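You operate a simulated robot arm through the tools that you are given. There is no shell and no other tool.

You run a simulated robot arm. Do the job below in one go: nothing can be reset, and whatever is moved stays where it is left.

JOB
Switch the leak tester on and test the finished cap that the card names, at the card's pressure.
Fine: leave the cap under the lid.

It is judged by the outcome, as a careful person would: the job done as asked, and still so three seconds after it is handed in. It fails if anything else is knocked over, pushed out of place, dropped, spilled or broken. A push-on lid holds only when it is set on centred and level and pressed home; a screw cap is set on level and turned clockwise until tight.

ROBOT AND FRAMES
A 6-joint arm with a two-finger gripper, fixed in place. Base frame: the origin is on the floor under the middle of its stand, x ahead of it, y to its left, z up; the work surface is at about z = 860. Readings come in mm, rad, newtons and seconds.
It reaches about 1417 mm from its shoulder. Its first joint turns from -2.897 to 2.897 rad. Payload 3.43 kg.
The tool frame sits at the grasp point between the pads (the TCP): z along the fingers, y along the line on which they close. The tips reach 20 mm beyond it. The gripper opens to 190 mm; its body begins 248 mm behind the TCP.
Orientation is that of the tool frame in the base frame, as [roll, pitch, yaw] about the fixed x, y, z axes, in that order (R = Rz(yaw) Ry(pitch) Rx(roll)). With the fingers straight down and closing along the base's y, the tool's x points along the base's -x, its y along +y and its z along -z.

CONTROLS
- The arm moves only by the tool arm_command. Its argument "motion" is one flat list of numbers, 7 for each row, row after row: the finger opening in mm, from 0 to 190, then the shift along the tool's x, y, z in mm, then the turn, a rotation vector about the tool's x, y, z in rad. In form: [hand, tx, ty, tz, wx, wy, wz, hand, tx, ty, tz, wx, wy, wz, ...]. A call has 1 to 20 rows; each row shifts and turns the commanded pose from where the row before left it, along the tool's axes as they then stand. Each row takes 0.2 s and may step no farther than 50 mm and 0.15 rad from the row before; otherwise, or with a gripper value out of range, the whole call is refused. A pose out of reach is approached as far as the arm can. The call stops where the force on the tool passes 40 N (or 10 N more than at its start, if that is more) or the arm is blocked; 0.2 s more then pass. The fingers move at their own pace (about 153 mm/s each) and stop on an object; they squeeze with about 39 N. The grip force told is the motor's: it shows also when the fingers shut on nothing. Time passes only in rows, and 0.2 s behind the last, so rows that do not move let the fingers close. The reply holds the time, the measured pose of the TCP, the force on the tool along the base axes, the opening and the grip force, in the units named above and with some noise, with the torque about the TCP (base axes, N m) and any sound that the robot's microphone picked up.
- Cameras (640 x 400 px; columns grow to the right, rows downward): "scene" is fixed at [399.4, 650, 1617.1]; the picture's right is [-0.86, -0.50, 0.00], its down [-0.25, 0.44, -0.86] and it looks along [0.43, -0.75, -0.50] (base axes); focal length 313 px, centre (320, 200). "wrist" rides on the gripper at [70, -8, -288] in the tool frame; the picture's right is [0.12, 0.99, 0.00], its down [-0.96, 0.12, -0.25] and it looks along [-0.25, 0.03, 0.97] (tool axes); focal length 261 px, centre (320, 200). There is no depth. A picture from a camera that has moved, and an enlarged one, comes with that camera's place and axes in the base frame and with its lens.
- snapshot(camera): a new picture of that camera. It takes no simulated time.
- slide_trunk(by): moves the trunk up (or, below 0, down) by that many mm; the arm rides with it, the base frame stays. It gives what a move gives, with no picture.
- inspect(camera, box): a new picture of the part [left, top, right, bottom] of that camera's present view, enlarged. It takes no simulated time.
- close_job(): hands the job in; it is judged then, once.

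Nothing tells you positions but the pictures and the camera data. Unless the task says otherwise, let go and move clear before handing in.

The tools are called after "Emit:" as name(argument=value, ...) on one line, values as JSON. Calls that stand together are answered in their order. arm_command: Moves the arm, as the interface text tells. Its arguments: {"type":"object","properties":{"motion":{"type":"array","items":{"type":"number"}}},"required":["motion"]} The other tools are called the same way: slide_trunk (by) moves the trunk up or down; snapshot (camera) takes a picture; inspect (camera, box) takes an enlarged picture of a part of a camera's view; close_job () hands the job in.

At the start:

```text
time_s: 0.0
position: [596.9, -215.7, 1212.6]
tcp_rot: [3.141, 0.0, -3.14]
ft_force: [-0.7, -0.2, 0.8]
moment: [-0.01, 0.0, -0.01]
opening: 190.0
grasp_force: 0.0
trunk travel left (down, up): [-200.0, 240.0]
```

scene: 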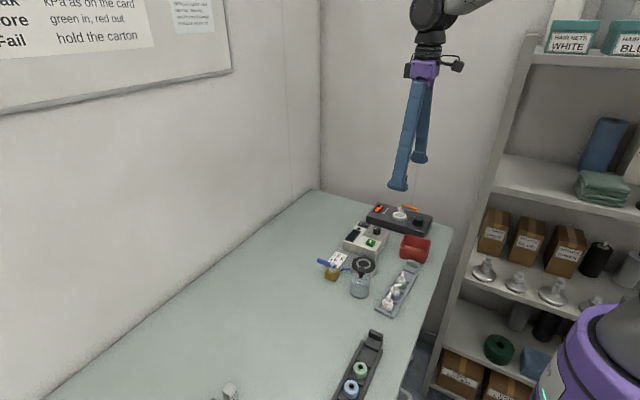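
wrist: 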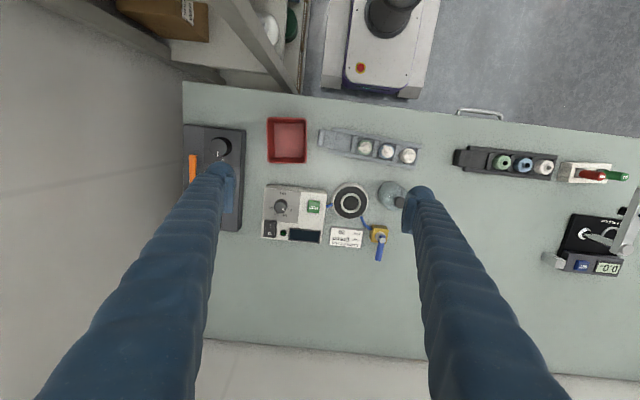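

I see a bench with a leak tester, a card, trays of caps, and a sign on the wall. I'll take enlarged pictures first to read the card and labels.

Emit:
inspect(camera="wrist", box=[240, 170, 420, 270])

Emit:
inspect(camera="scene", box=[310, 190, 450, 310])

Emit:
inspect(camera="scene", box=[0, 0, 240, 120])

Emit:
inspect(camera="wrist", box=[430, 120, 640, 280])

Emit:
inspect(camera="wrist", box=[310, 110, 430, 180])

```text
3.56 times, centred on (330, 220) of wrist
camera zoom: at [526.0, -224.7, 1500.0], right [-0.12, 0.99, 0.0], down [0.96, 0.12, 0.25], along [0.25, 0.03, -0.97], focal length 927 px, centre (284, 129)
```

zoom: 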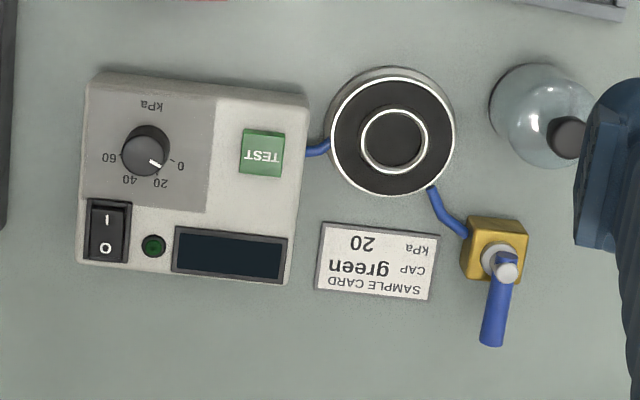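

```text
3.33 times, centred on (380, 250) of scene
camera zoom: at [399.4, 650.0, 1617.1], right [-0.86, -0.5, 0.0], down [-0.25, 0.44, -0.86], along [0.43, -0.75, -0.5], focal length 1043 px, centre (120, 33)
```

zoom: 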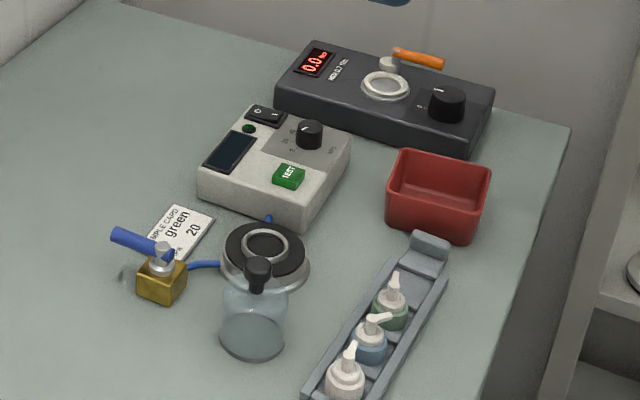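

```text
2.67 times, centred on (120, 60) of scene
camera zoom: at [399.4, 650.0, 1617.1], right [-0.86, -0.5, 0.0], down [-0.25, 0.44, -0.86], along [0.43, -0.75, -0.5], focal length 834 px, centre (853, 573)
```

zoom: 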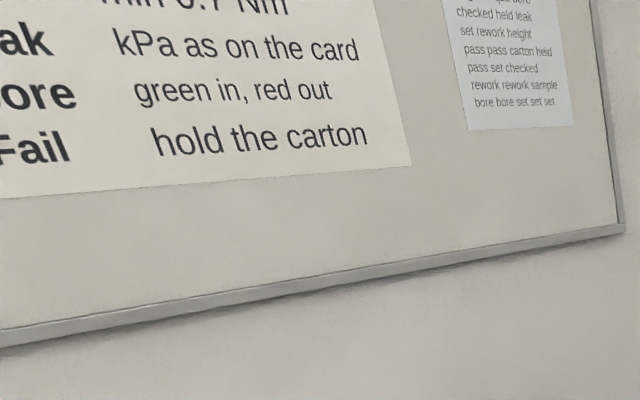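

```text
2.50 times, centred on (535, 200) of wrist
camera zoom: at [526.0, -224.7, 1500.0], right [-0.12, 0.99, 0.0], down [0.96, 0.12, 0.25], along [0.25, 0.03, -0.97], focal length 652 px, centre (-218, 200)
```

zoom: 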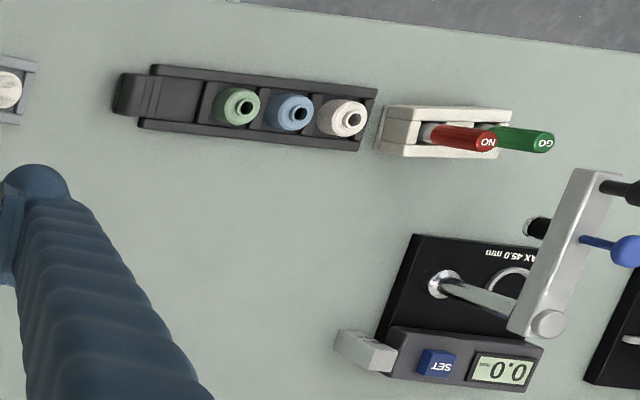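

```text
5.33 times, centred on (370, 145) of wrist
camera zoom: at [526.0, -224.7, 1500.0], right [-0.12, 0.99, 0.0], down [0.96, 0.12, 0.25], along [0.25, 0.03, -0.97], focal length 1390 px, centre (53, 493)
```

zoom: 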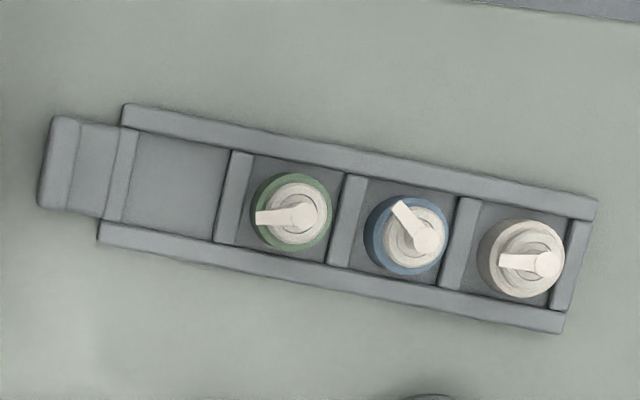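

The card reads: cap green, 20 kPa. The finished caps (with pump heads) are in the light grey tray. I'll move in closer over the leak tester to see the seat, dome, valve and dial.

Emit:
arm_command(motion=[190, -23, 16, 33, 0, 0, 0, 190, -23, 16, 33, 0, 0, 0, 190, -23, 16, 33, 0, 0, 0, 190, -23, 16, 33, 0, 0, 0])

Emit:
snapshot(camera="wrist")

Emit:
inspect(camera="wrist", box=[220, 100, 420, 225])

Emit:
inspect(camera="scene", box=[310, 235, 400, 305])

Emit:
inspect(camera="scene", box=[330, 200, 440, 270])

```text
time_s: 1.0
position: [687.1, -153.3, 1078.9]
tcp_rot: [3.142, -0.002, 3.141]
ft_force: [-0.6, -1.0, 0.4]
moment: [0.0, 0.07, 0.02]
opening: 189.8
grasp_force: 0.0
trunk travel left (down, up): [-200.0, 240.0]
```

```text
taken
camera wrist: at [618.7, -161.6, 1366.8], right [-0.12, 0.99, 0.0], down [0.96, 0.12, 0.25], along [0.24, 0.03, -0.97], focal length 261 px, centre (320, 200)
```

wrist: 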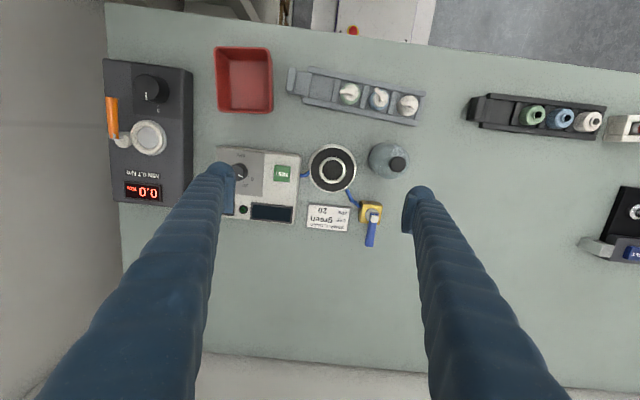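

```text
3.20 times, centred on (320, 162) of wrist
camera zoom: at [618.7, -161.6, 1366.8], right [-0.12, 0.99, 0.0], down [0.96, 0.12, 0.25], along [0.24, 0.03, -0.97], focal length 834 px, centre (320, 320)
```

zoom: 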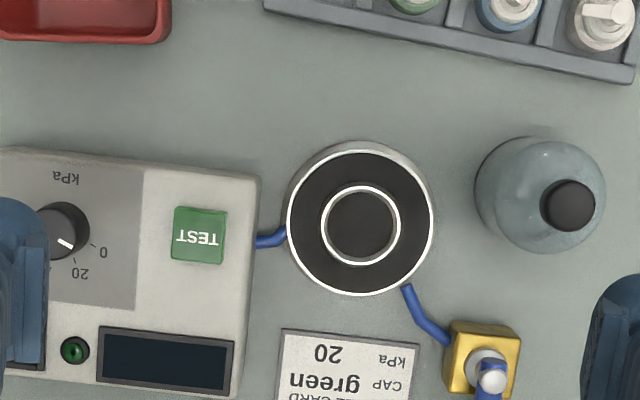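

```text
5.71 times, centred on (355, 270) of scene
camera zoom: at [399.4, 650.0, 1617.1], right [-0.86, -0.5, 0.0], down [-0.25, 0.44, -0.86], along [0.43, -0.75, -0.5], focal length 1788 px, centre (120, -200)
```

zoom: 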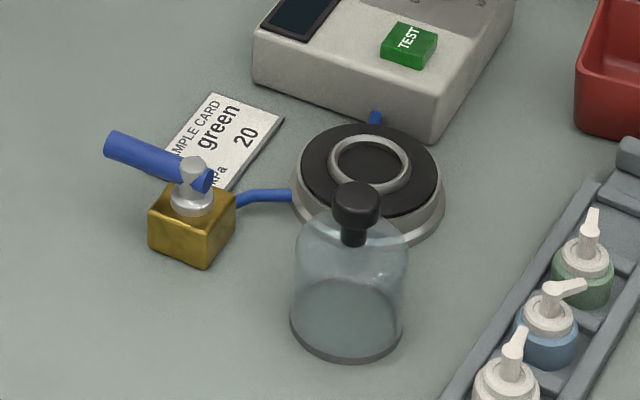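

```text
5.71 times, centred on (385, 235) of scene
camera zoom: at [399.4, 650.0, 1617.1], right [-0.86, -0.5, 0.0], down [-0.25, 0.44, -0.86], along [0.43, -0.75, -0.5], focal length 1788 px, centre (-51, 0)
```

zoom: 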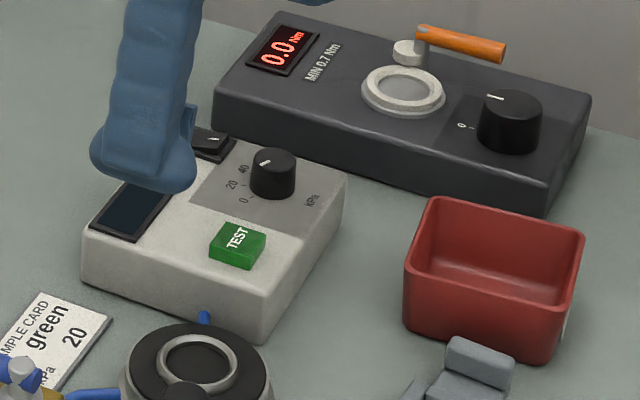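

The bench layout is clearer now: the seat with ring is around (680, -130), the dome around (649, -37), and the tester's dial around (696, -292). I'll move over the tester panel to view the switch and dial from above.

Emit:
arm_command(motion=[190, -20, -33, 10, 0, 0, 0, 190, -20, -33, 10, 0, 0, 0, 190, -20, -33, 10, 0, 0, 0, 190, -20, -33, 10, 0, 0, 0, 190, 0, 0, 0, 0, 0, 0])

Emit:
snapshot(camera="wrist")

Emit:
inspect(camera="wrist", box=[270, 80, 398, 160])

Emit:
inspect(camera="wrist", box=[360, 100, 520, 200])

```text
time_s: 2.2
position: [766.2, -287.8, 1040.3]
tcp_rot: [-3.141, 0.001, -3.141]
ft_force: [-0.2, -0.6, 0.1]
moment: [0.1, -0.05, -0.02]
opening: 190.0
grasp_force: 0.0
trunk travel left (down, up): [-200.0, 240.0]
```

```text
taken
camera wrist: at [696.6, -296.3, 1327.2], right [-0.12, 0.99, 0.0], down [0.96, 0.12, 0.25], along [0.25, 0.03, -0.97], focal length 261 px, centre (320, 200)
```

wrist: 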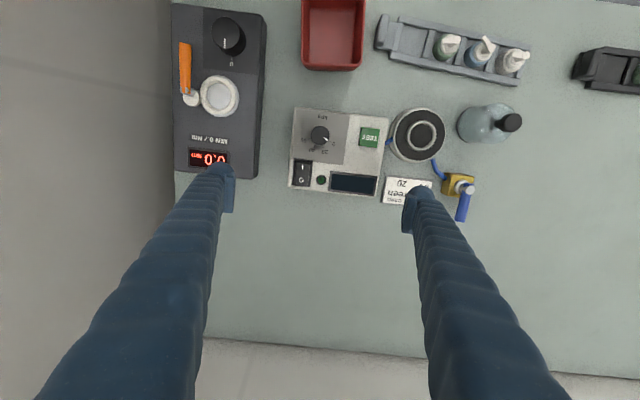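

```text
5.00 times, centred on (334, 120) of wrist
camera zoom: at [696.6, -296.3, 1327.2], right [-0.12, 0.99, 0.0], down [0.96, 0.12, 0.25], along [0.25, 0.03, -0.97], focal length 1303 px, centre (250, 600)
```

zoom: 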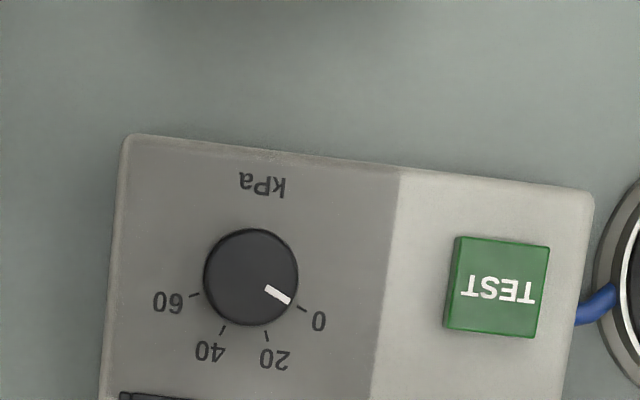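

```text
4.00 times, centred on (440, 150) of wrist
camera zoom: at [696.6, -296.3, 1327.2], right [-0.12, 0.99, 0.0], down [0.96, 0.12, 0.25], along [0.25, 0.03, -0.97], focal length 1043 px, centre (-160, 400)
```

zoom: 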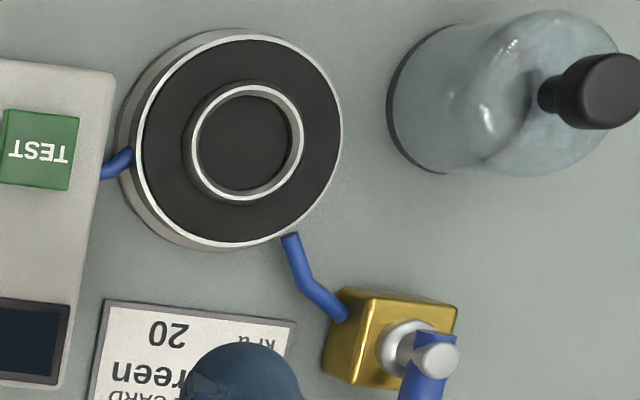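

The dial pointer sits at 0 and the scale runs clockwise from above, about 42° per 20 kPa. I'll look at the rocker switch and the display now.

Emit:
inspect(camera="wrist", box=[280, 145, 392, 205])

Emit:
inspect(camera="scene", box=[340, 215, 400, 260])

Emit:
arm_command(motion=[190, 0, 0, 0, 0, 0, 0])

```text
5.71 times, centred on (336, 175) of wrist
camera zoom: at [696.6, -296.3, 1327.2], right [-0.12, 0.99, 0.0], down [0.96, 0.12, 0.25], along [0.25, 0.03, -0.97], focal length 1489 px, centre (229, 343)
```

zoom: 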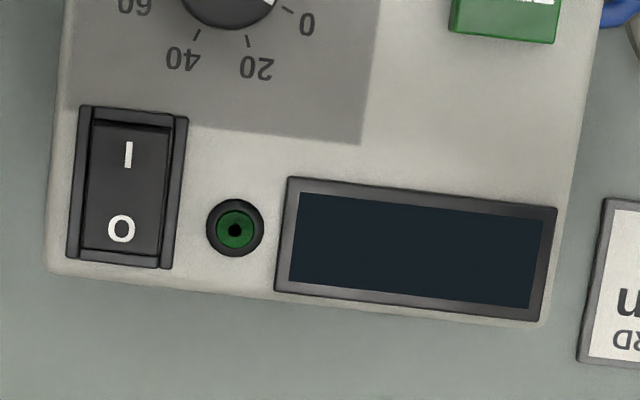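

```text
8.89 times, centred on (370, 238) of scene
camera zoom: at [399.4, 650.0, 1617.1], right [-0.86, -0.5, 0.0], down [-0.25, 0.44, -0.86], along [0.43, -0.75, -0.5], focal length 2782 px, centre (-124, -133)
```

zoom: 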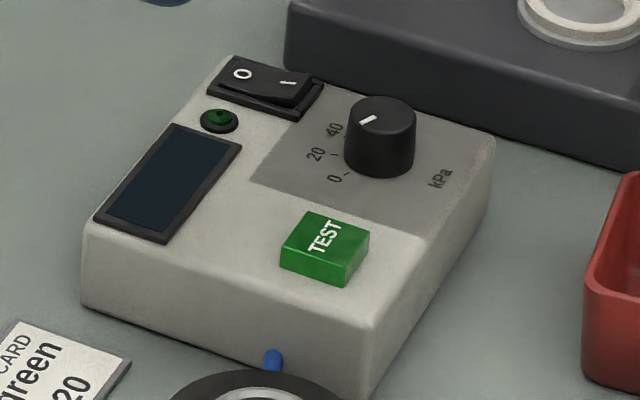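

```text
time_s: 2.6
position: [766.6, -286.3, 1040.0]
tcp_rot: [-3.141, -0.002, -3.141]
ft_force: [-0.1, 0.2, -0.4]
moment: [0.01, 0.01, -0.03]
opening: 190.4
grasp_force: 0.1
trunk travel left (down, up): [-200.0, 240.0]
```

I need to know the fingertip shape before pressing anything, so I'll inspect the fingers from the scene camera.

Emit:
inspect(camera="scene", box=[310, 60, 470, 240])

Emit:
inspect(camera="wrist", box=[190, 140, 450, 300])

```text
2.22 times, centred on (390, 150) of scene
camera zoom: at [399.4, 650.0, 1617.1], right [-0.86, -0.5, 0.0], down [-0.25, 0.44, -0.86], along [0.43, -0.75, -0.5], focal length 695 px, centre (164, 311)
```

zoom: 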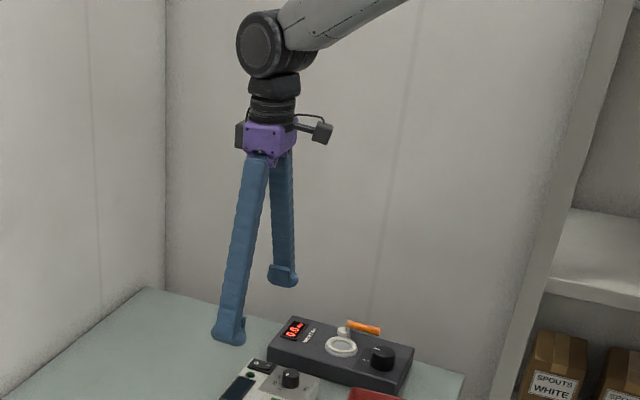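

```text
2.46 times, centred on (320, 220) of wrist
camera zoom: at [697.1, -295.6, 1326.9], right [-0.12, 0.99, 0.0], down [0.96, 0.12, 0.25], along [0.24, 0.03, -0.97], focal length 642 px, centre (320, 151)
```

zoom: 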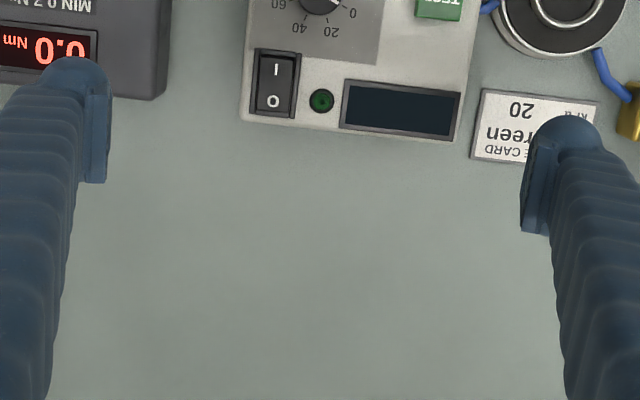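

The fingertips are pads about 35 mm wide. I'll close the gripper and move above the "I" end of the rocker, still clear of it, to check alignment from the scene camera.

Emit:
arm_command(motion=[0, 0, 0, 0, 0, 0, 0, 0, 9.5, -10, 20, 0, 0, 0, 0, 9.5, -10, 20, 0, 0, 0, 0, 9.5, -10, 20, 0, 0, 0, 0, 0, 0, 0, 0, 0, 0, 0, 0, 0, 0, 0, 0, 0])

Emit:
inspect(camera="scene", box=[340, 200, 420, 260])

Emit:
snapshot(camera="wrist")

```text
time_s: 4.0
position: [740.1, -313.7, 980.9]
tcp_rot: [-3.141, 0.0, -3.141]
ft_force: [0.2, 0.9, 0.1]
moment: [-0.06, -0.01, -0.03]
opening: 0.0
grasp_force: 34.5
trunk travel left (down, up): [-200.0, 240.0]
```

```text
6.67 times, centred on (380, 230) of scene
camera zoom: at [399.4, 650.0, 1617.1], right [-0.86, -0.5, 0.0], down [-0.25, 0.44, -0.86], along [0.43, -0.75, -0.5], focal length 2086 px, centre (-80, 0)
```

zoom: 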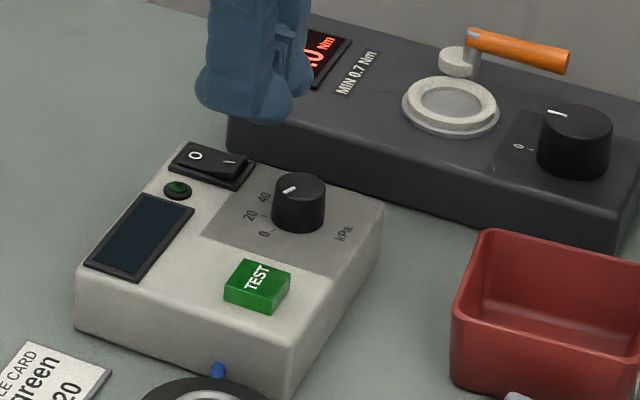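

```text
taken
camera wrist: at [669.6, -323.0, 1268.1], right [-0.12, 0.99, 0.0], down [0.96, 0.12, 0.25], along [0.24, 0.03, -0.97], focal length 261 px, centre (320, 200)
```

wrist: 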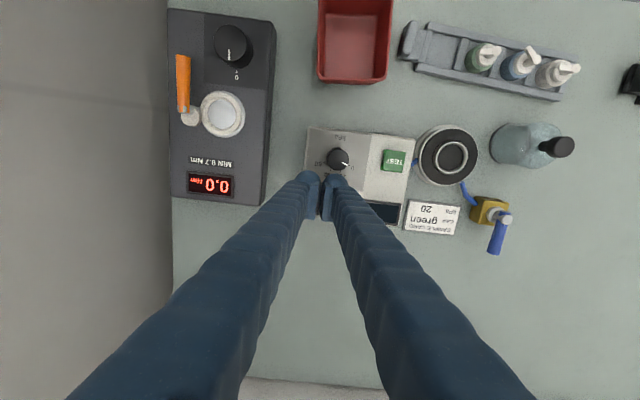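

Alignment looks right: the tips are over the rocker's "I" end, clear of the knob. I'll descend and press in small steps.

Emit:
arm_command(motion=[0, 0, -3, 12, 0, 0, 0, 0, 0, 0, 12, 0, 0, 0, 0, 0, 0, 10, 0, 0, 0, 0, 0, 0, 0, 0, 0, 0])

Emit:
inspect(camera="scene", box=[340, 200, 420, 260])

```text
time_s: 5.0
position: [740.2, -316.6, 946.9]
tcp_rot: [3.14, -0.001, 3.141]
ft_force: [-0.3, 0.2, -0.3]
moment: [0.02, 0.0, 0.06]
opening: 0.1
grasp_force: 34.0
trunk travel left (down, up): [-200.0, 240.0]
```

```text
6.67 times, centred on (380, 230) of scene
camera zoom: at [399.4, 650.0, 1617.1], right [-0.86, -0.5, 0.0], down [-0.25, 0.44, -0.86], along [0.43, -0.75, -0.5], focal length 2086 px, centre (-80, 0)
```

zoom: 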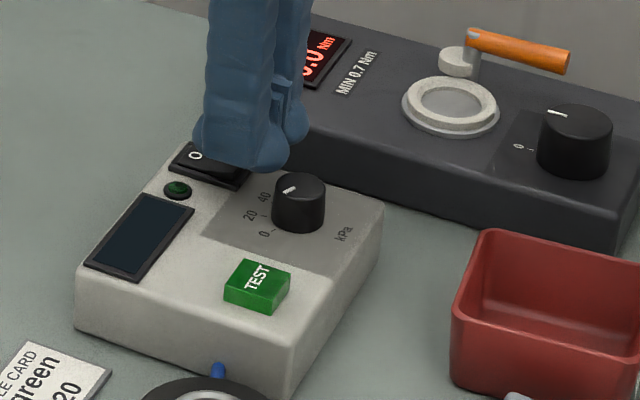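

Emit:
arm_command(motion=[0, 0, 0, 2, 0, 0, 0, 0, 0, 0, 2, 0, 0, 0, 0, 0, 0, 2, 0, 0, 0, 0, 0, 0, 2, 0, 0, 0])

Emit:
inspect(camera="scene", box=[340, 200, 420, 260])

```text
time_s: 6.0
position: [739.1, -317.6, 939.5]
tcp_rot: [3.14, 0.0, 3.141]
ft_force: [0.2, 1.4, 0.3]
moment: [0.01, 0.06, -0.01]
opening: 0.0
grasp_force: 34.6
trunk travel left (down, up): [-200.0, 240.0]
```

```text
6.67 times, centred on (380, 230) of scene
camera zoom: at [399.4, 650.0, 1617.1], right [-0.86, -0.5, 0.0], down [-0.25, 0.44, -0.86], along [0.43, -0.75, -0.5], focal length 2086 px, centre (-80, 0)
```

zoom: 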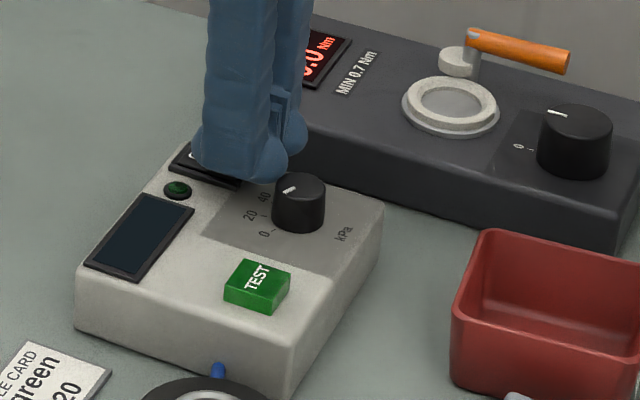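

Emit:
arm_command(motion=[0, 0, 0, 1.5, 0, 0, 0, 0, 0, 0, 1.5, 0, 0, 0, 0, 0, 0, 1.5, 0, 0, 0])

Emit:
inspect(camera="scene", box=[340, 200, 420, 260])

```text
time_s: 6.8
position: [739.6, -317.0, 934.8]
tcp_rot: [-3.141, 0.0, 3.14]
ft_force: [0.0, -0.2, 0.5]
moment: [0.0, 0.0, -0.01]
opening: 0.0
grasp_force: 34.0
trunk travel left (down, up): [-200.0, 240.0]
```

```text
6.67 times, centred on (380, 230) of scene
camera zoom: at [399.4, 650.0, 1617.1], right [-0.86, -0.5, 0.0], down [-0.25, 0.44, -0.86], along [0.43, -0.75, -0.5], focal length 2086 px, centre (-80, 0)
```

zoom: 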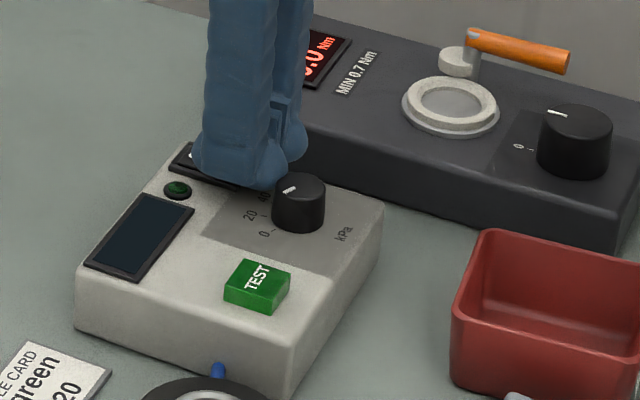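

Emit:
arm_command(motion=[0, 0, 0, 1.5, 0, 0, 0, 0, 0, 0, 1.5, 0, 0, 0])

Emit:
inspect(camera="scene", box=[350, 210, 400, 250])

```text
time_s: 7.4
position: [738.4, -316.6, 931.7]
tcp_rot: [-3.14, -0.002, -3.141]
ft_force: [-0.1, 0.1, 1.5]
moment: [-0.03, -0.01, 0.04]
opening: 0.1
grasp_force: 34.1
trunk travel left (down, up): [-200.0, 240.0]
```

```text
10.00 times, centred on (375, 230) of scene
camera zoom: at [399.4, 650.0, 1617.1], right [-0.86, -0.5, 0.0], down [-0.25, 0.44, -0.86], along [0.43, -0.75, -0.5], focal length 3129 px, centre (-230, -100)
```

zoom: 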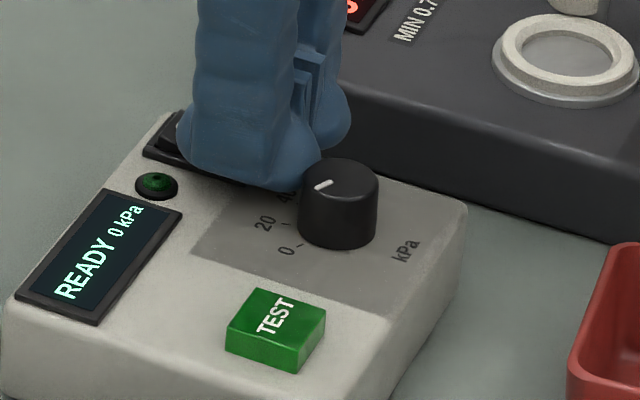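

The display now reads "READY 0 kPa", so the tester is on. I'll rise, open the fingers and move over the dial knob at about (699, -296).

Emit:
arm_command(motion=[0, 0, 0, -30, 0, 0, 0, 0, 0, 0, -30, 0, 0, 0, 70, 20, 10.5, 0, 0, 0, 0, 70, 20, 10.5, 0, 0, 0, 0, 70, 0, 0, 0, 0, 0, 0])

Emit:
inspect(camera="wrist", box=[240, 100, 400, 200])

Emit:
inspect(camera="scene", box=[340, 200, 420, 260])

```text
time_s: 8.6
position: [699.8, -295.4, 992.7]
tcp_rot: [3.141, -0.002, -3.141]
ft_force: [-0.5, 0.2, 0.8]
moment: [-0.03, 0.02, 0.0]
opening: 69.9
grasp_force: 0.0
trunk travel left (down, up): [-200.0, 240.0]
```

```text
4.00 times, centred on (320, 150) of wrist
camera zoom: at [630.3, -303.7, 1278.9], right [-0.12, 0.99, 0.0], down [0.96, 0.12, 0.25], along [0.24, 0.03, -0.97], focal length 1043 px, centre (320, 400)
```

zoom: 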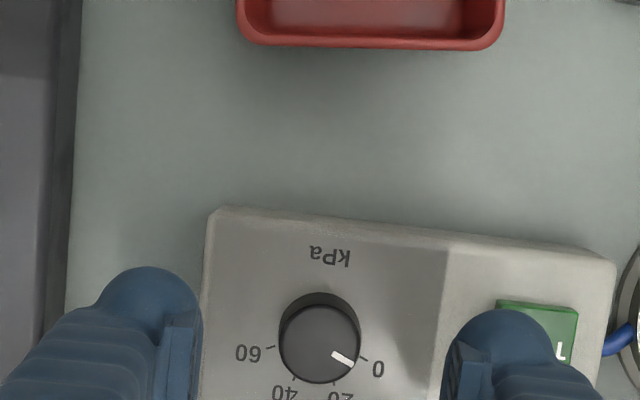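

```text
6.67 times, centred on (380, 230) of scene
camera zoom: at [399.4, 650.0, 1617.1], right [-0.86, -0.5, 0.0], down [-0.25, 0.44, -0.86], along [0.43, -0.75, -0.5], focal length 2086 px, centre (-80, 0)
```

zoom: 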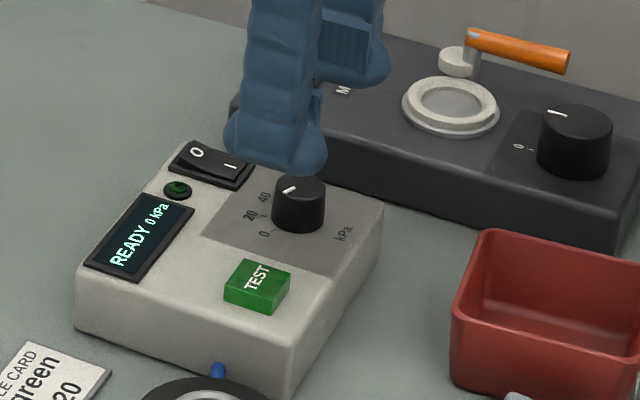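

The knob is almost centred between the fingers. I'll narrow the opening (the TEST button is near), descend around the knob and grip it.

Emit:
arm_command(motion=[42, 1.2, 0.9, 0, 0, 0, 0, 42, 0, 0, 0, 0, 0, 0, 42, 0, 0, 20, 0, 0, 0, 42, 0, 0, 20, 0, 0, 0, 42, 0, 0, 14, 0, 0, 0, 42, 0, 0, 0, 0, 0, 0])

Emit:
inspect(camera="scene", box=[340, 200, 420, 260])

Emit:
inspect(camera="wrist", box=[260, 140, 380, 215])

```text
time_s: 10.0
position: [696.6, -294.9, 938.7]
tcp_rot: [-3.141, -0.003, -3.141]
ft_force: [-0.1, -0.1, 0.2]
moment: [-0.01, 0.02, -0.01]
opening: 41.9
grasp_force: 0.2
trunk travel left (down, up): [-200.0, 240.0]
```

```text
6.67 times, centred on (380, 230) of scene
camera zoom: at [399.4, 650.0, 1617.1], right [-0.86, -0.5, 0.0], down [-0.25, 0.44, -0.86], along [0.43, -0.75, -0.5], focal length 2086 px, centre (-80, 0)
```

zoom: 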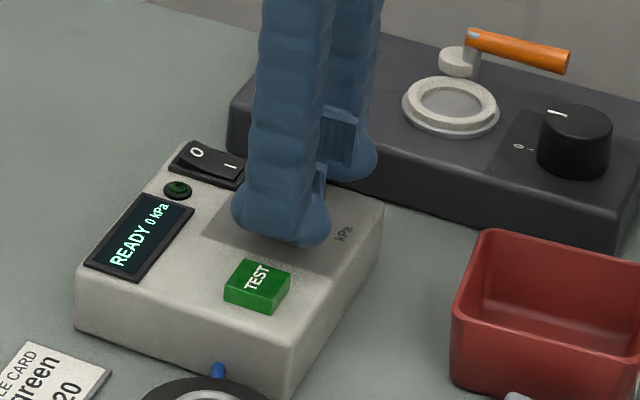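

```text
5.33 times, centred on (320, 178) of wrist
camera zoom: at [627.4, -304.0, 1224.9], right [-0.12, 0.99, 0.0], down [0.96, 0.12, 0.25], along [0.24, 0.03, -0.97], focal length 1390 px, centre (320, 320)
```

zoom: 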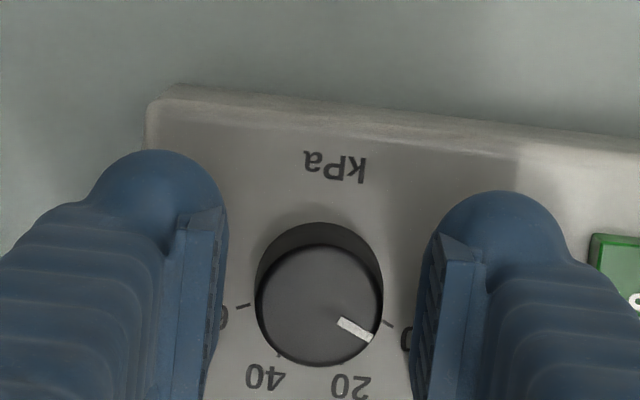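

The fingers straddle the knob cleanly. Gripping it now.

Emit:
arm_command(motion=[20, 0, 0, 0, 0, 0, 0, 20, 0, 0, 0, 0, 0, 0, 20, 0, 0, 0, 0, 0, 0])

Emit:
inspect(camera="wrist", box=[260, 140, 380, 215])

```text
time_s: 10.5
position: [697.5, -296.0, 946.9]
tcp_rot: [-3.139, 0.008, 3.141]
ft_force: [-8.5, 0.2, 31.4]
moment: [0.45, 0.09, 0.01]
opening: 19.3
grasp_force: 0.2
trunk travel left (down, up): [-200.0, 240.0]
stopped in row 2: the force on the tool passed its limit at 45 N (the readings are from after the stop); the commanded pose is now the measured one
```

```text
5.33 times, centred on (320, 178) of wrist
camera zoom: at [625.8, -304.1, 1232.7], right [-0.12, 0.99, -0.01], down [0.96, 0.12, 0.26], along [0.25, 0.03, -0.97], focal length 1390 px, centre (320, 320)
```

zoom: 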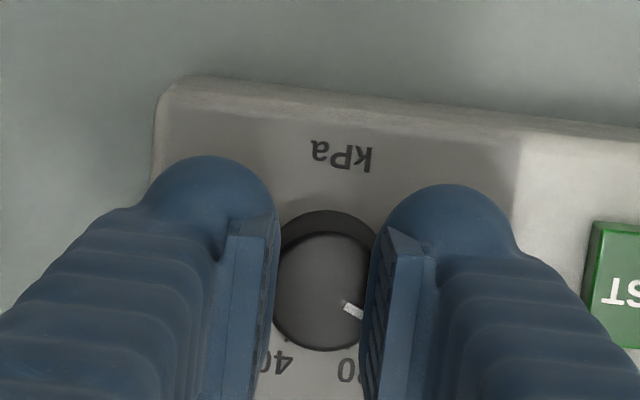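

The pads slid over the top edge of the knob instead of gripping it; I was too high. I'll release, check the knob and pose, then go lower before closing again.

Emit:
arm_command(motion=[42, 0, 0, -2, 0, 0, 0, 42, 0, 0, 0, 0, 0, 0, 42, 0, 0, 0, 0, 0, 0])

Emit:
inspect(camera="wrist", box=[260, 140, 380, 215])

Emit:
inspect(camera="scene", box=[340, 190, 420, 250])

```text
time_s: 11.3
position: [699.4, -296.3, 943.4]
tcp_rot: [-3.139, 0.005, 3.141]
ft_force: [0.2, -0.2, 0.0]
moment: [0.03, -0.02, 0.02]
opening: 42.0
grasp_force: 0.1
trunk travel left (down, up): [-200.0, 240.0]
```

```text
5.33 times, centred on (320, 178) of wrist
camera zoom: at [627.8, -304.2, 1231.2], right [-0.12, 0.99, 0.0], down [0.96, 0.12, 0.25], along [0.25, 0.03, -0.97], focal length 1390 px, centre (320, 320)
```

zoom: 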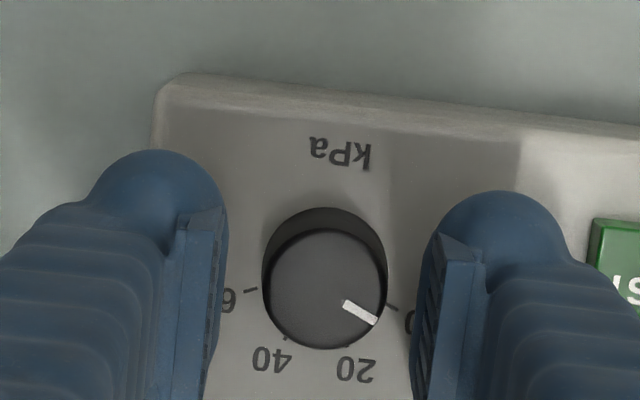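

```text
6.67 times, centred on (380, 220) of scene
camera zoom: at [399.4, 650.0, 1617.1], right [-0.86, -0.5, 0.0], down [-0.25, 0.44, -0.86], along [0.43, -0.75, -0.5], focal length 2086 px, centre (-80, 67)
```

zoom: 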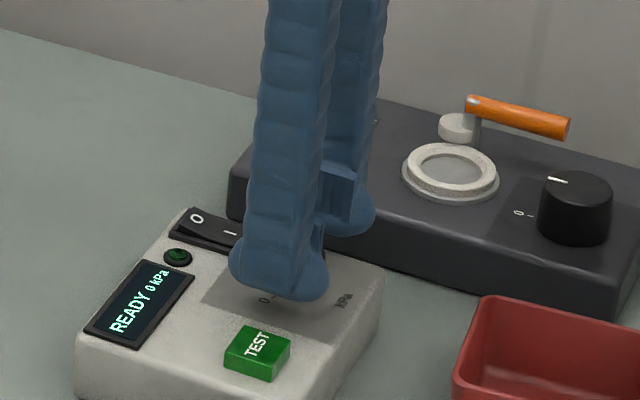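

Emit:
arm_command(motion=[42, 2.9, 1.3, 4, 0, -0.005, 0, 42, 0, 0, 4, 0, 0, 0, 42, 0, 0, 2.5, 0, 0, 0, 42, 0, 0, 0, 0, 0, 0])

Emit:
inspect(camera="wrist", box=[260, 140, 380, 215])

Emit:
inspect(camera="scene", box=[350, 210, 400, 250])

```text
time_s: 12.3
position: [696.4, -295.6, 934.3]
tcp_rot: [-3.14, 0.01, 3.141]
ft_force: [-0.9, 0.3, 0.2]
moment: [-0.02, 0.02, -0.04]
opening: 41.9
grasp_force: 0.0
trunk travel left (down, up): [-200.0, 240.0]
```

```text
5.33 times, centred on (320, 178) of wrist
camera zoom: at [624.1, -303.3, 1220.0], right [-0.12, 0.99, 0.0], down [0.96, 0.12, 0.26], along [0.26, 0.03, -0.97], focal length 1390 px, centre (320, 320)
```

zoom: 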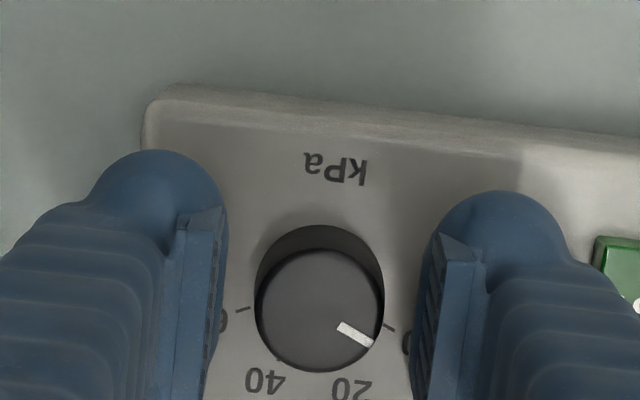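

```text
10.00 times, centred on (375, 230) of scene
camera zoom: at [399.4, 650.0, 1617.1], right [-0.86, -0.5, 0.0], down [-0.25, 0.44, -0.86], along [0.43, -0.75, -0.5], focal length 3129 px, centre (-230, -100)
```

zoom: 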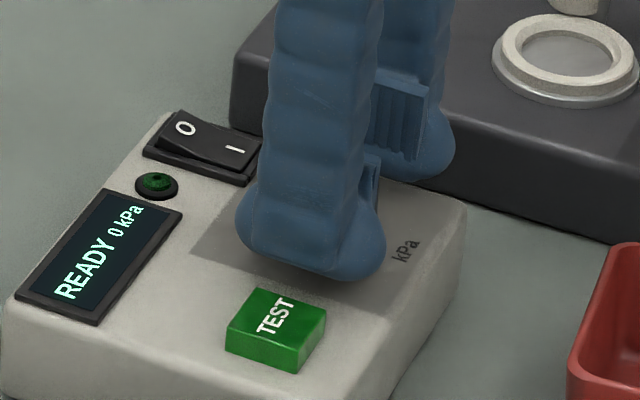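

Emit:
arm_command(motion=[42, 0, 0, 0, 0, 0.01, 0, 42, 0, 0.5, 1.5, 0, 0, 0, 32, 0, 0, 0, 0, 0, 0, 32, 0, 0, 0, 0, 0, 0])

Emit:
arm_command(motion=[24, 0, 0, 0, 0, 0, 0, 24, 0, 0, 0, 0, 0, 0])

Emit:
inspect(camera="wrist", box=[260, 140, 380, 215])

Emit:
inspect(camera="scene", box=[350, 210, 400, 250])

```text
time_s: 13.3
position: [696.6, -294.2, 931.5]
tcp_rot: [-3.139, -0.001, -3.14]
ft_force: [0.4, -0.3, 0.3]
moment: [0.0, 0.01, 0.01]
opening: 31.7
grasp_force: 0.0
trunk travel left (down, up): [-200.0, 240.0]
```

```text
time_s: 13.9
position: [697.1, -294.7, 931.6]
tcp_rot: [-3.139, -0.001, 3.141]
ft_force: [-0.8, -1.5, -0.1]
moment: [-0.01, 0.0, 0.02]
opening: 28.6
grasp_force: 45.0
trunk travel left (down, up): [-200.0, 240.0]
```

```text
5.33 times, centred on (320, 178) of wrist
camera zoom: at [627.2, -303.2, 1219.1], right [-0.12, 0.99, 0.0], down [0.96, 0.12, 0.25], along [0.25, 0.03, -0.97], focal length 1390 px, centre (320, 320)
```

zoom: 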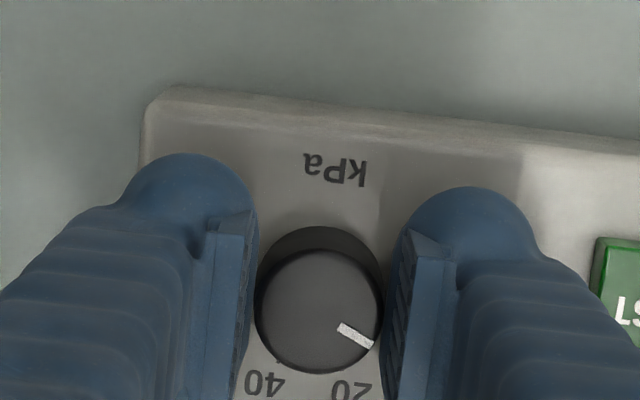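

```text
10.00 times, centred on (375, 230) of scene
camera zoom: at [399.4, 650.0, 1617.1], right [-0.86, -0.5, 0.0], down [-0.25, 0.44, -0.86], along [0.43, -0.75, -0.5], focal length 3129 px, centre (-230, -100)
```

zoom: 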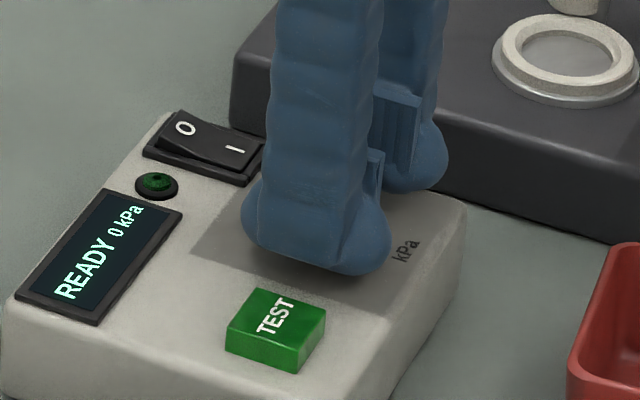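

The knob is gripped at 28.6 mm. I'll turn it clockwise partway and check the display.

Emit:
arm_command(motion=[24, 0, 0, 0, 0, 0, 0.1, 24, 0, 0, 0, 0, 0, 0.1, 24, 0, 0, 0, 0, 0, 0.1, 24, 0, 0, 0, 0, 0, 0.1, 24, 0, 0, 0, 0, 0, 0.1, 24, 0, 0, 0, 0, 0, 0])

Emit:
inspect(camera="scene", box=[350, 210, 400, 250])

Emit:
inspect(camera="wrist", box=[260, 140, 380, 215])

```text
time_s: 15.3
position: [696.2, -294.3, 931.9]
tcp_rot: [-3.139, 0.001, 2.64]
ft_force: [1.1, -0.4, 4.1]
moment: [-0.01, -0.06, 0.01]
opening: 28.6
grasp_force: 44.8
trunk travel left (down, up): [-200.0, 240.0]
```

```text
10.00 times, centred on (375, 230) of scene
camera zoom: at [399.4, 650.0, 1617.1], right [-0.86, -0.5, 0.0], down [-0.25, 0.44, -0.86], along [0.43, -0.75, -0.5], focal length 3129 px, centre (-230, -100)
```

zoom: 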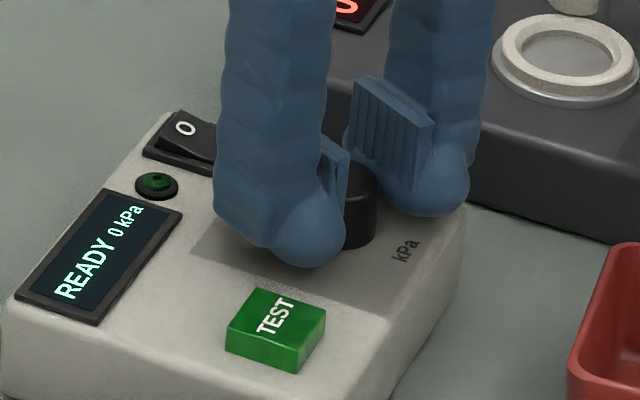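

```text
5.33 times, centred on (320, 178) of wrist
camera zoom: at [631.7, -267.3, 1218.9], right [0.37, 0.93, 0.0], down [0.9, -0.36, 0.25], along [0.23, -0.09, -0.97], focal length 1390 px, centre (320, 320)
```

zoom: 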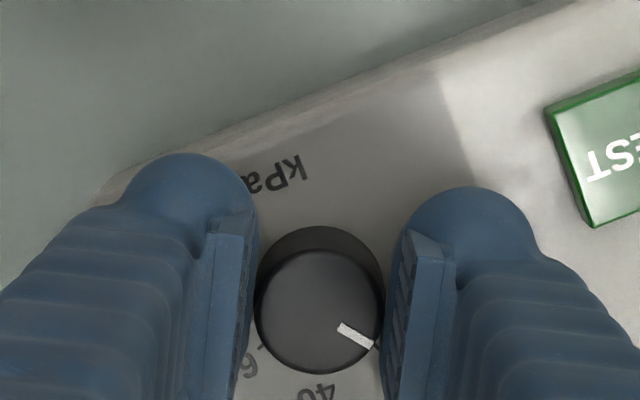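

The knob turns with the gripper; the pointer has gone from 0 toward 20. I'll turn the remaining ~0.235 rad.

Emit:
arm_command(motion=[24, 0, 0, 0, 0, 0, 0.12, 24, 0, 0, 0, 0, 0, 0.115, 24, 0, 0, 0, 0, 0, 0, 24, 0, 0, 0, 0, 0, 0])

Emit:
inspect(camera="wrist", box=[260, 140, 380, 215])

Emit:
inspect(camera="scene", box=[350, 210, 400, 250])

```text
time_s: 16.3
position: [698.4, -293.7, 932.6]
tcp_rot: [-3.139, 0.002, 2.404]
ft_force: [4.2, 7.1, 2.1]
moment: [0.13, -0.02, -0.01]
opening: 28.5
grasp_force: 45.1
trunk travel left (down, up): [-200.0, 240.0]
```

```text
5.33 times, centred on (320, 178) of wrist
camera zoom: at [640.2, -252.5, 1218.9], right [0.58, 0.82, 0.0], down [0.79, -0.56, 0.25], along [0.2, -0.15, -0.97], focal length 1390 px, centre (320, 320)
```

zoom: 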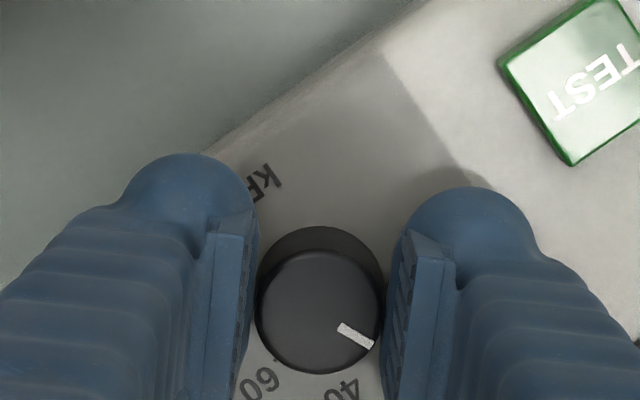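

```text
10.00 times, centred on (375, 230) of scene
camera zoom: at [399.4, 650.0, 1617.1], right [-0.86, -0.5, 0.0], down [-0.25, 0.44, -0.86], along [0.43, -0.75, -0.5], focal length 3129 px, centre (-230, -100)
```

zoom: 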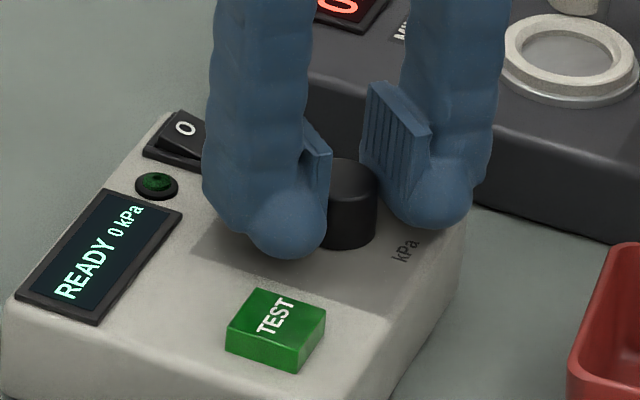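

Released next: open, rise straight up, rotate back and view the dial from above.

Emit:
arm_command(motion=[42, 0, 0, 0, 0, 0, 0, 42, 0, 0, 0, 0, 0, 0, 42, 0, 0, -25, 0, 0, 0, 42, 0, 0, -40, 0, 0, 0, 42, 0, 0, 0, 0, 0, -0.147, 42, 0, 0, 0, 0, 0, -0.147, 42, 0, 0, 0, 0, 0, -0.147, 42, 0, 0, 0, 0, 0, -0.147, 42, 0, 0, 0, 0, 0, -0.147, 70, -35, 0, -20, 0, 0, 0, 70, -35, 0, -20, 0, 0, 0, 70, 0, 0, 0, 0, 0, 0])

Emit:
inspect(camera="wrist", box=[270, 80, 398, 160])

Emit:
inspect(camera="scene", box=[340, 210, 400, 255])

```text
time_s: 18.9
position: [766.0, -295.1, 1038.3]
tcp_rot: [-3.14, 0.0, -3.141]
ft_force: [-0.3, -0.1, 0.1]
moment: [0.01, 0.02, 0.01]
opening: 70.0
grasp_force: 0.1
trunk travel left (down, up): [-200.0, 240.0]
```

```text
5.00 times, centred on (334, 120) of wrist
camera zoom: at [695.4, -303.4, 1326.1], right [-0.12, 0.99, 0.0], down [0.96, 0.12, 0.25], along [0.25, 0.03, -0.97], focal length 1303 px, centre (250, 600)
```

zoom: 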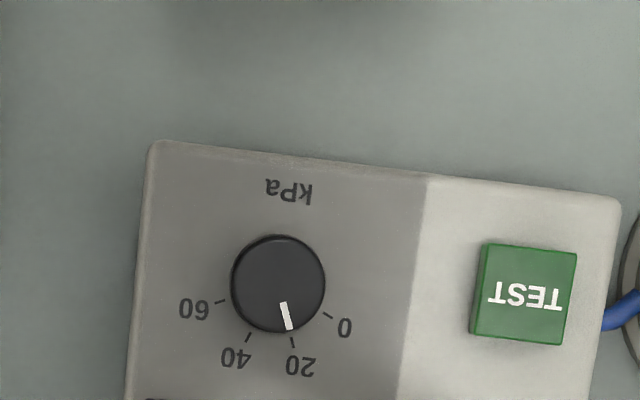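

```text
8.89 times, centred on (370, 232) of scene
camera zoom: at [399.4, 650.0, 1617.1], right [-0.86, -0.5, 0.0], down [-0.25, 0.44, -0.86], along [0.43, -0.75, -0.5], focal length 2782 px, centre (-124, -89)
```

zoom: 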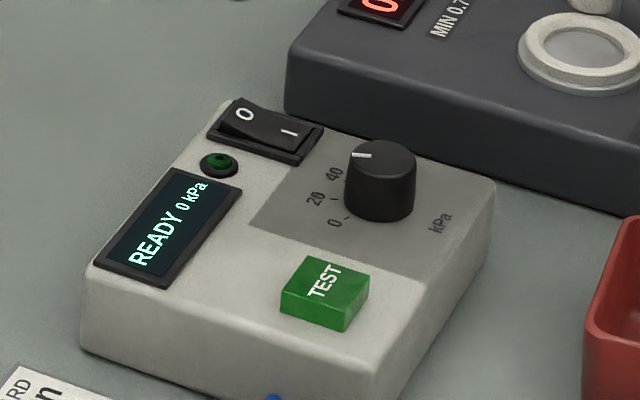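

The pointer is now on 20. Next I'll move over the light grey tray to look at the finished green cap.

Emit:
arm_command(motion=[70, 23, 34, 0, 0, 0, 0, 70, 23, 34, 0, 0, 0, 0, 70, 23, 34, 0, 0, 0, 0, 70, 23, 34, 0, 0, 0, 0, 70, 23, 34, 0, 0, 0, 0, 190, 23, 34, 0, 0, 0, 0, 190, 0, 0, 0, 0, 0, 0])

Emit:
snapshot(camera="wrist")

Emit:
inspect(camera="wrist", box=[250, 60, 410, 160])

Emit:
inspect(camera="scene", box=[370, 250, 430, 320])

```text
time_s: 20.5
position: [629.0, -90.7, 1037.6]
tcp_rot: [-3.138, 0.001, 3.141]
ft_force: [-0.2, 1.0, -0.2]
moment: [-0.11, 0.0, 0.0]
opening: 190.1
grasp_force: 0.1
trunk travel left (down, up): [-200.0, 240.0]
```

```text
taken
camera wrist: at [559.6, -98.8, 1324.9], right [-0.12, 0.99, 0.0], down [0.96, 0.12, 0.25], along [0.25, 0.03, -0.97], focal length 261 px, centre (320, 200)
```

wrist: 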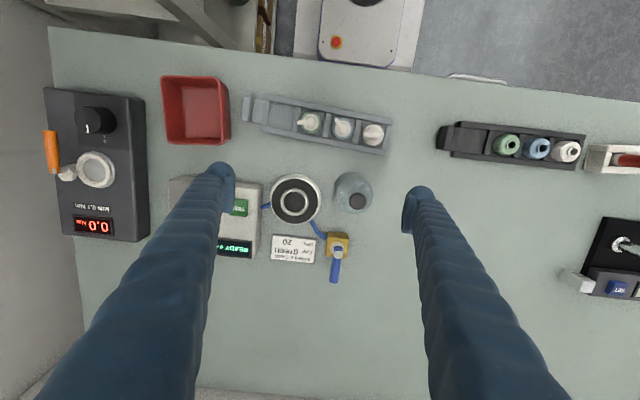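

```text
4.00 times, centred on (330, 110) of wrist
camera zoom: at [559.6, -98.8, 1324.9], right [-0.12, 0.99, 0.0], down [0.96, 0.12, 0.25], along [0.25, 0.03, -0.97], focal length 1043 px, centre (280, 560)
```

zoom: 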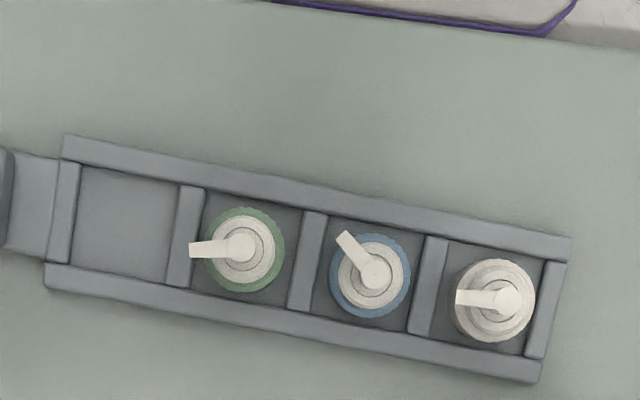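

```text
5.71 times, centred on (400, 285) of scene
camera zoom: at [399.4, 650.0, 1617.1], right [-0.86, -0.5, 0.0], down [-0.25, 0.44, -0.86], along [0.43, -0.75, -0.5], focal length 1788 px, centre (-137, -286)
```

zoom: 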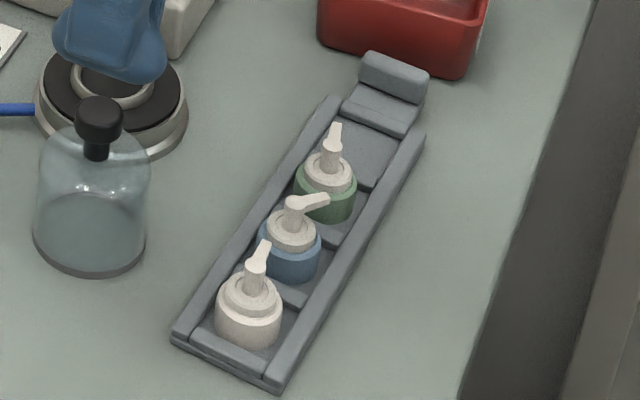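

The green finished cap stands in the tray around (545, -116) with its nozzle toward -y, between low rails. I'll turn the gripper 60° so the scene camera sees the finger profile, to plan the grip depth.

Emit:
arm_command(motion=[60, 0, 0, 0, 0, 0, 0.1496, 60, 0, 0, 0, 0, 0, 0.1496, 60, 0, 0, 0, 0, 0, 0.1496, 60, 0, 0, 0, 0, 0, 0.1496, 60, 0, 0, 0, 0, 0, 0.1496, 60, 0, 0, 0, 0, 0, 0.1496, 60, 0, 0, 0, 0, 0, 0.1496, 60, 0, 0, 0, 0, 0, 0])

Emit:
inspect(camera="scene", box=[330, 170, 430, 260])

Emit:
snapshot(camera="wrist")

```text
time_s: 22.3
position: [629.5, -89.3, 1036.2]
tcp_rot: [-3.141, 0.002, 2.094]
ft_force: [-0.4, -0.5, -0.5]
moment: [0.04, 0.0, 0.04]
opening: 60.1
grasp_force: 0.0
trunk travel left (down, up): [-200.0, 240.0]
```

```text
4.44 times, centred on (380, 215) of scene
camera zoom: at [399.4, 650.0, 1617.1], right [-0.86, -0.5, 0.0], down [-0.25, 0.44, -0.86], along [0.43, -0.75, -0.5], focal length 1391 px, centre (53, 133)
```

zoom: 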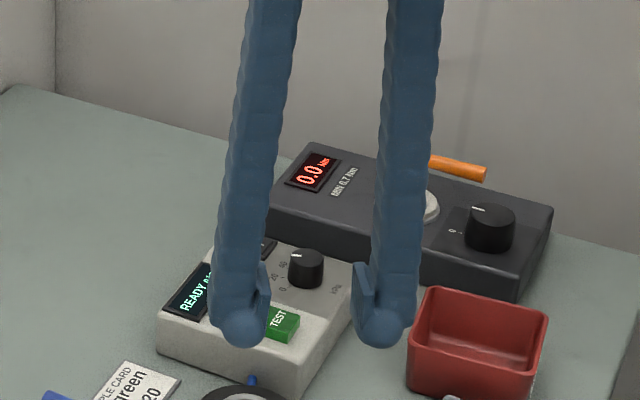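

```text
taken
camera wrist: at [586.5, -32.6, 1323.8], right [0.8, 0.6, 0.0], down [0.58, -0.78, 0.25], along [0.15, -0.2, -0.97], focal length 261 px, centre (320, 200)
```

wrist: 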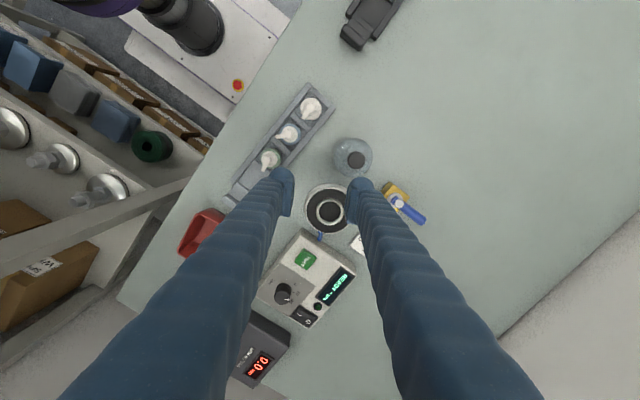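

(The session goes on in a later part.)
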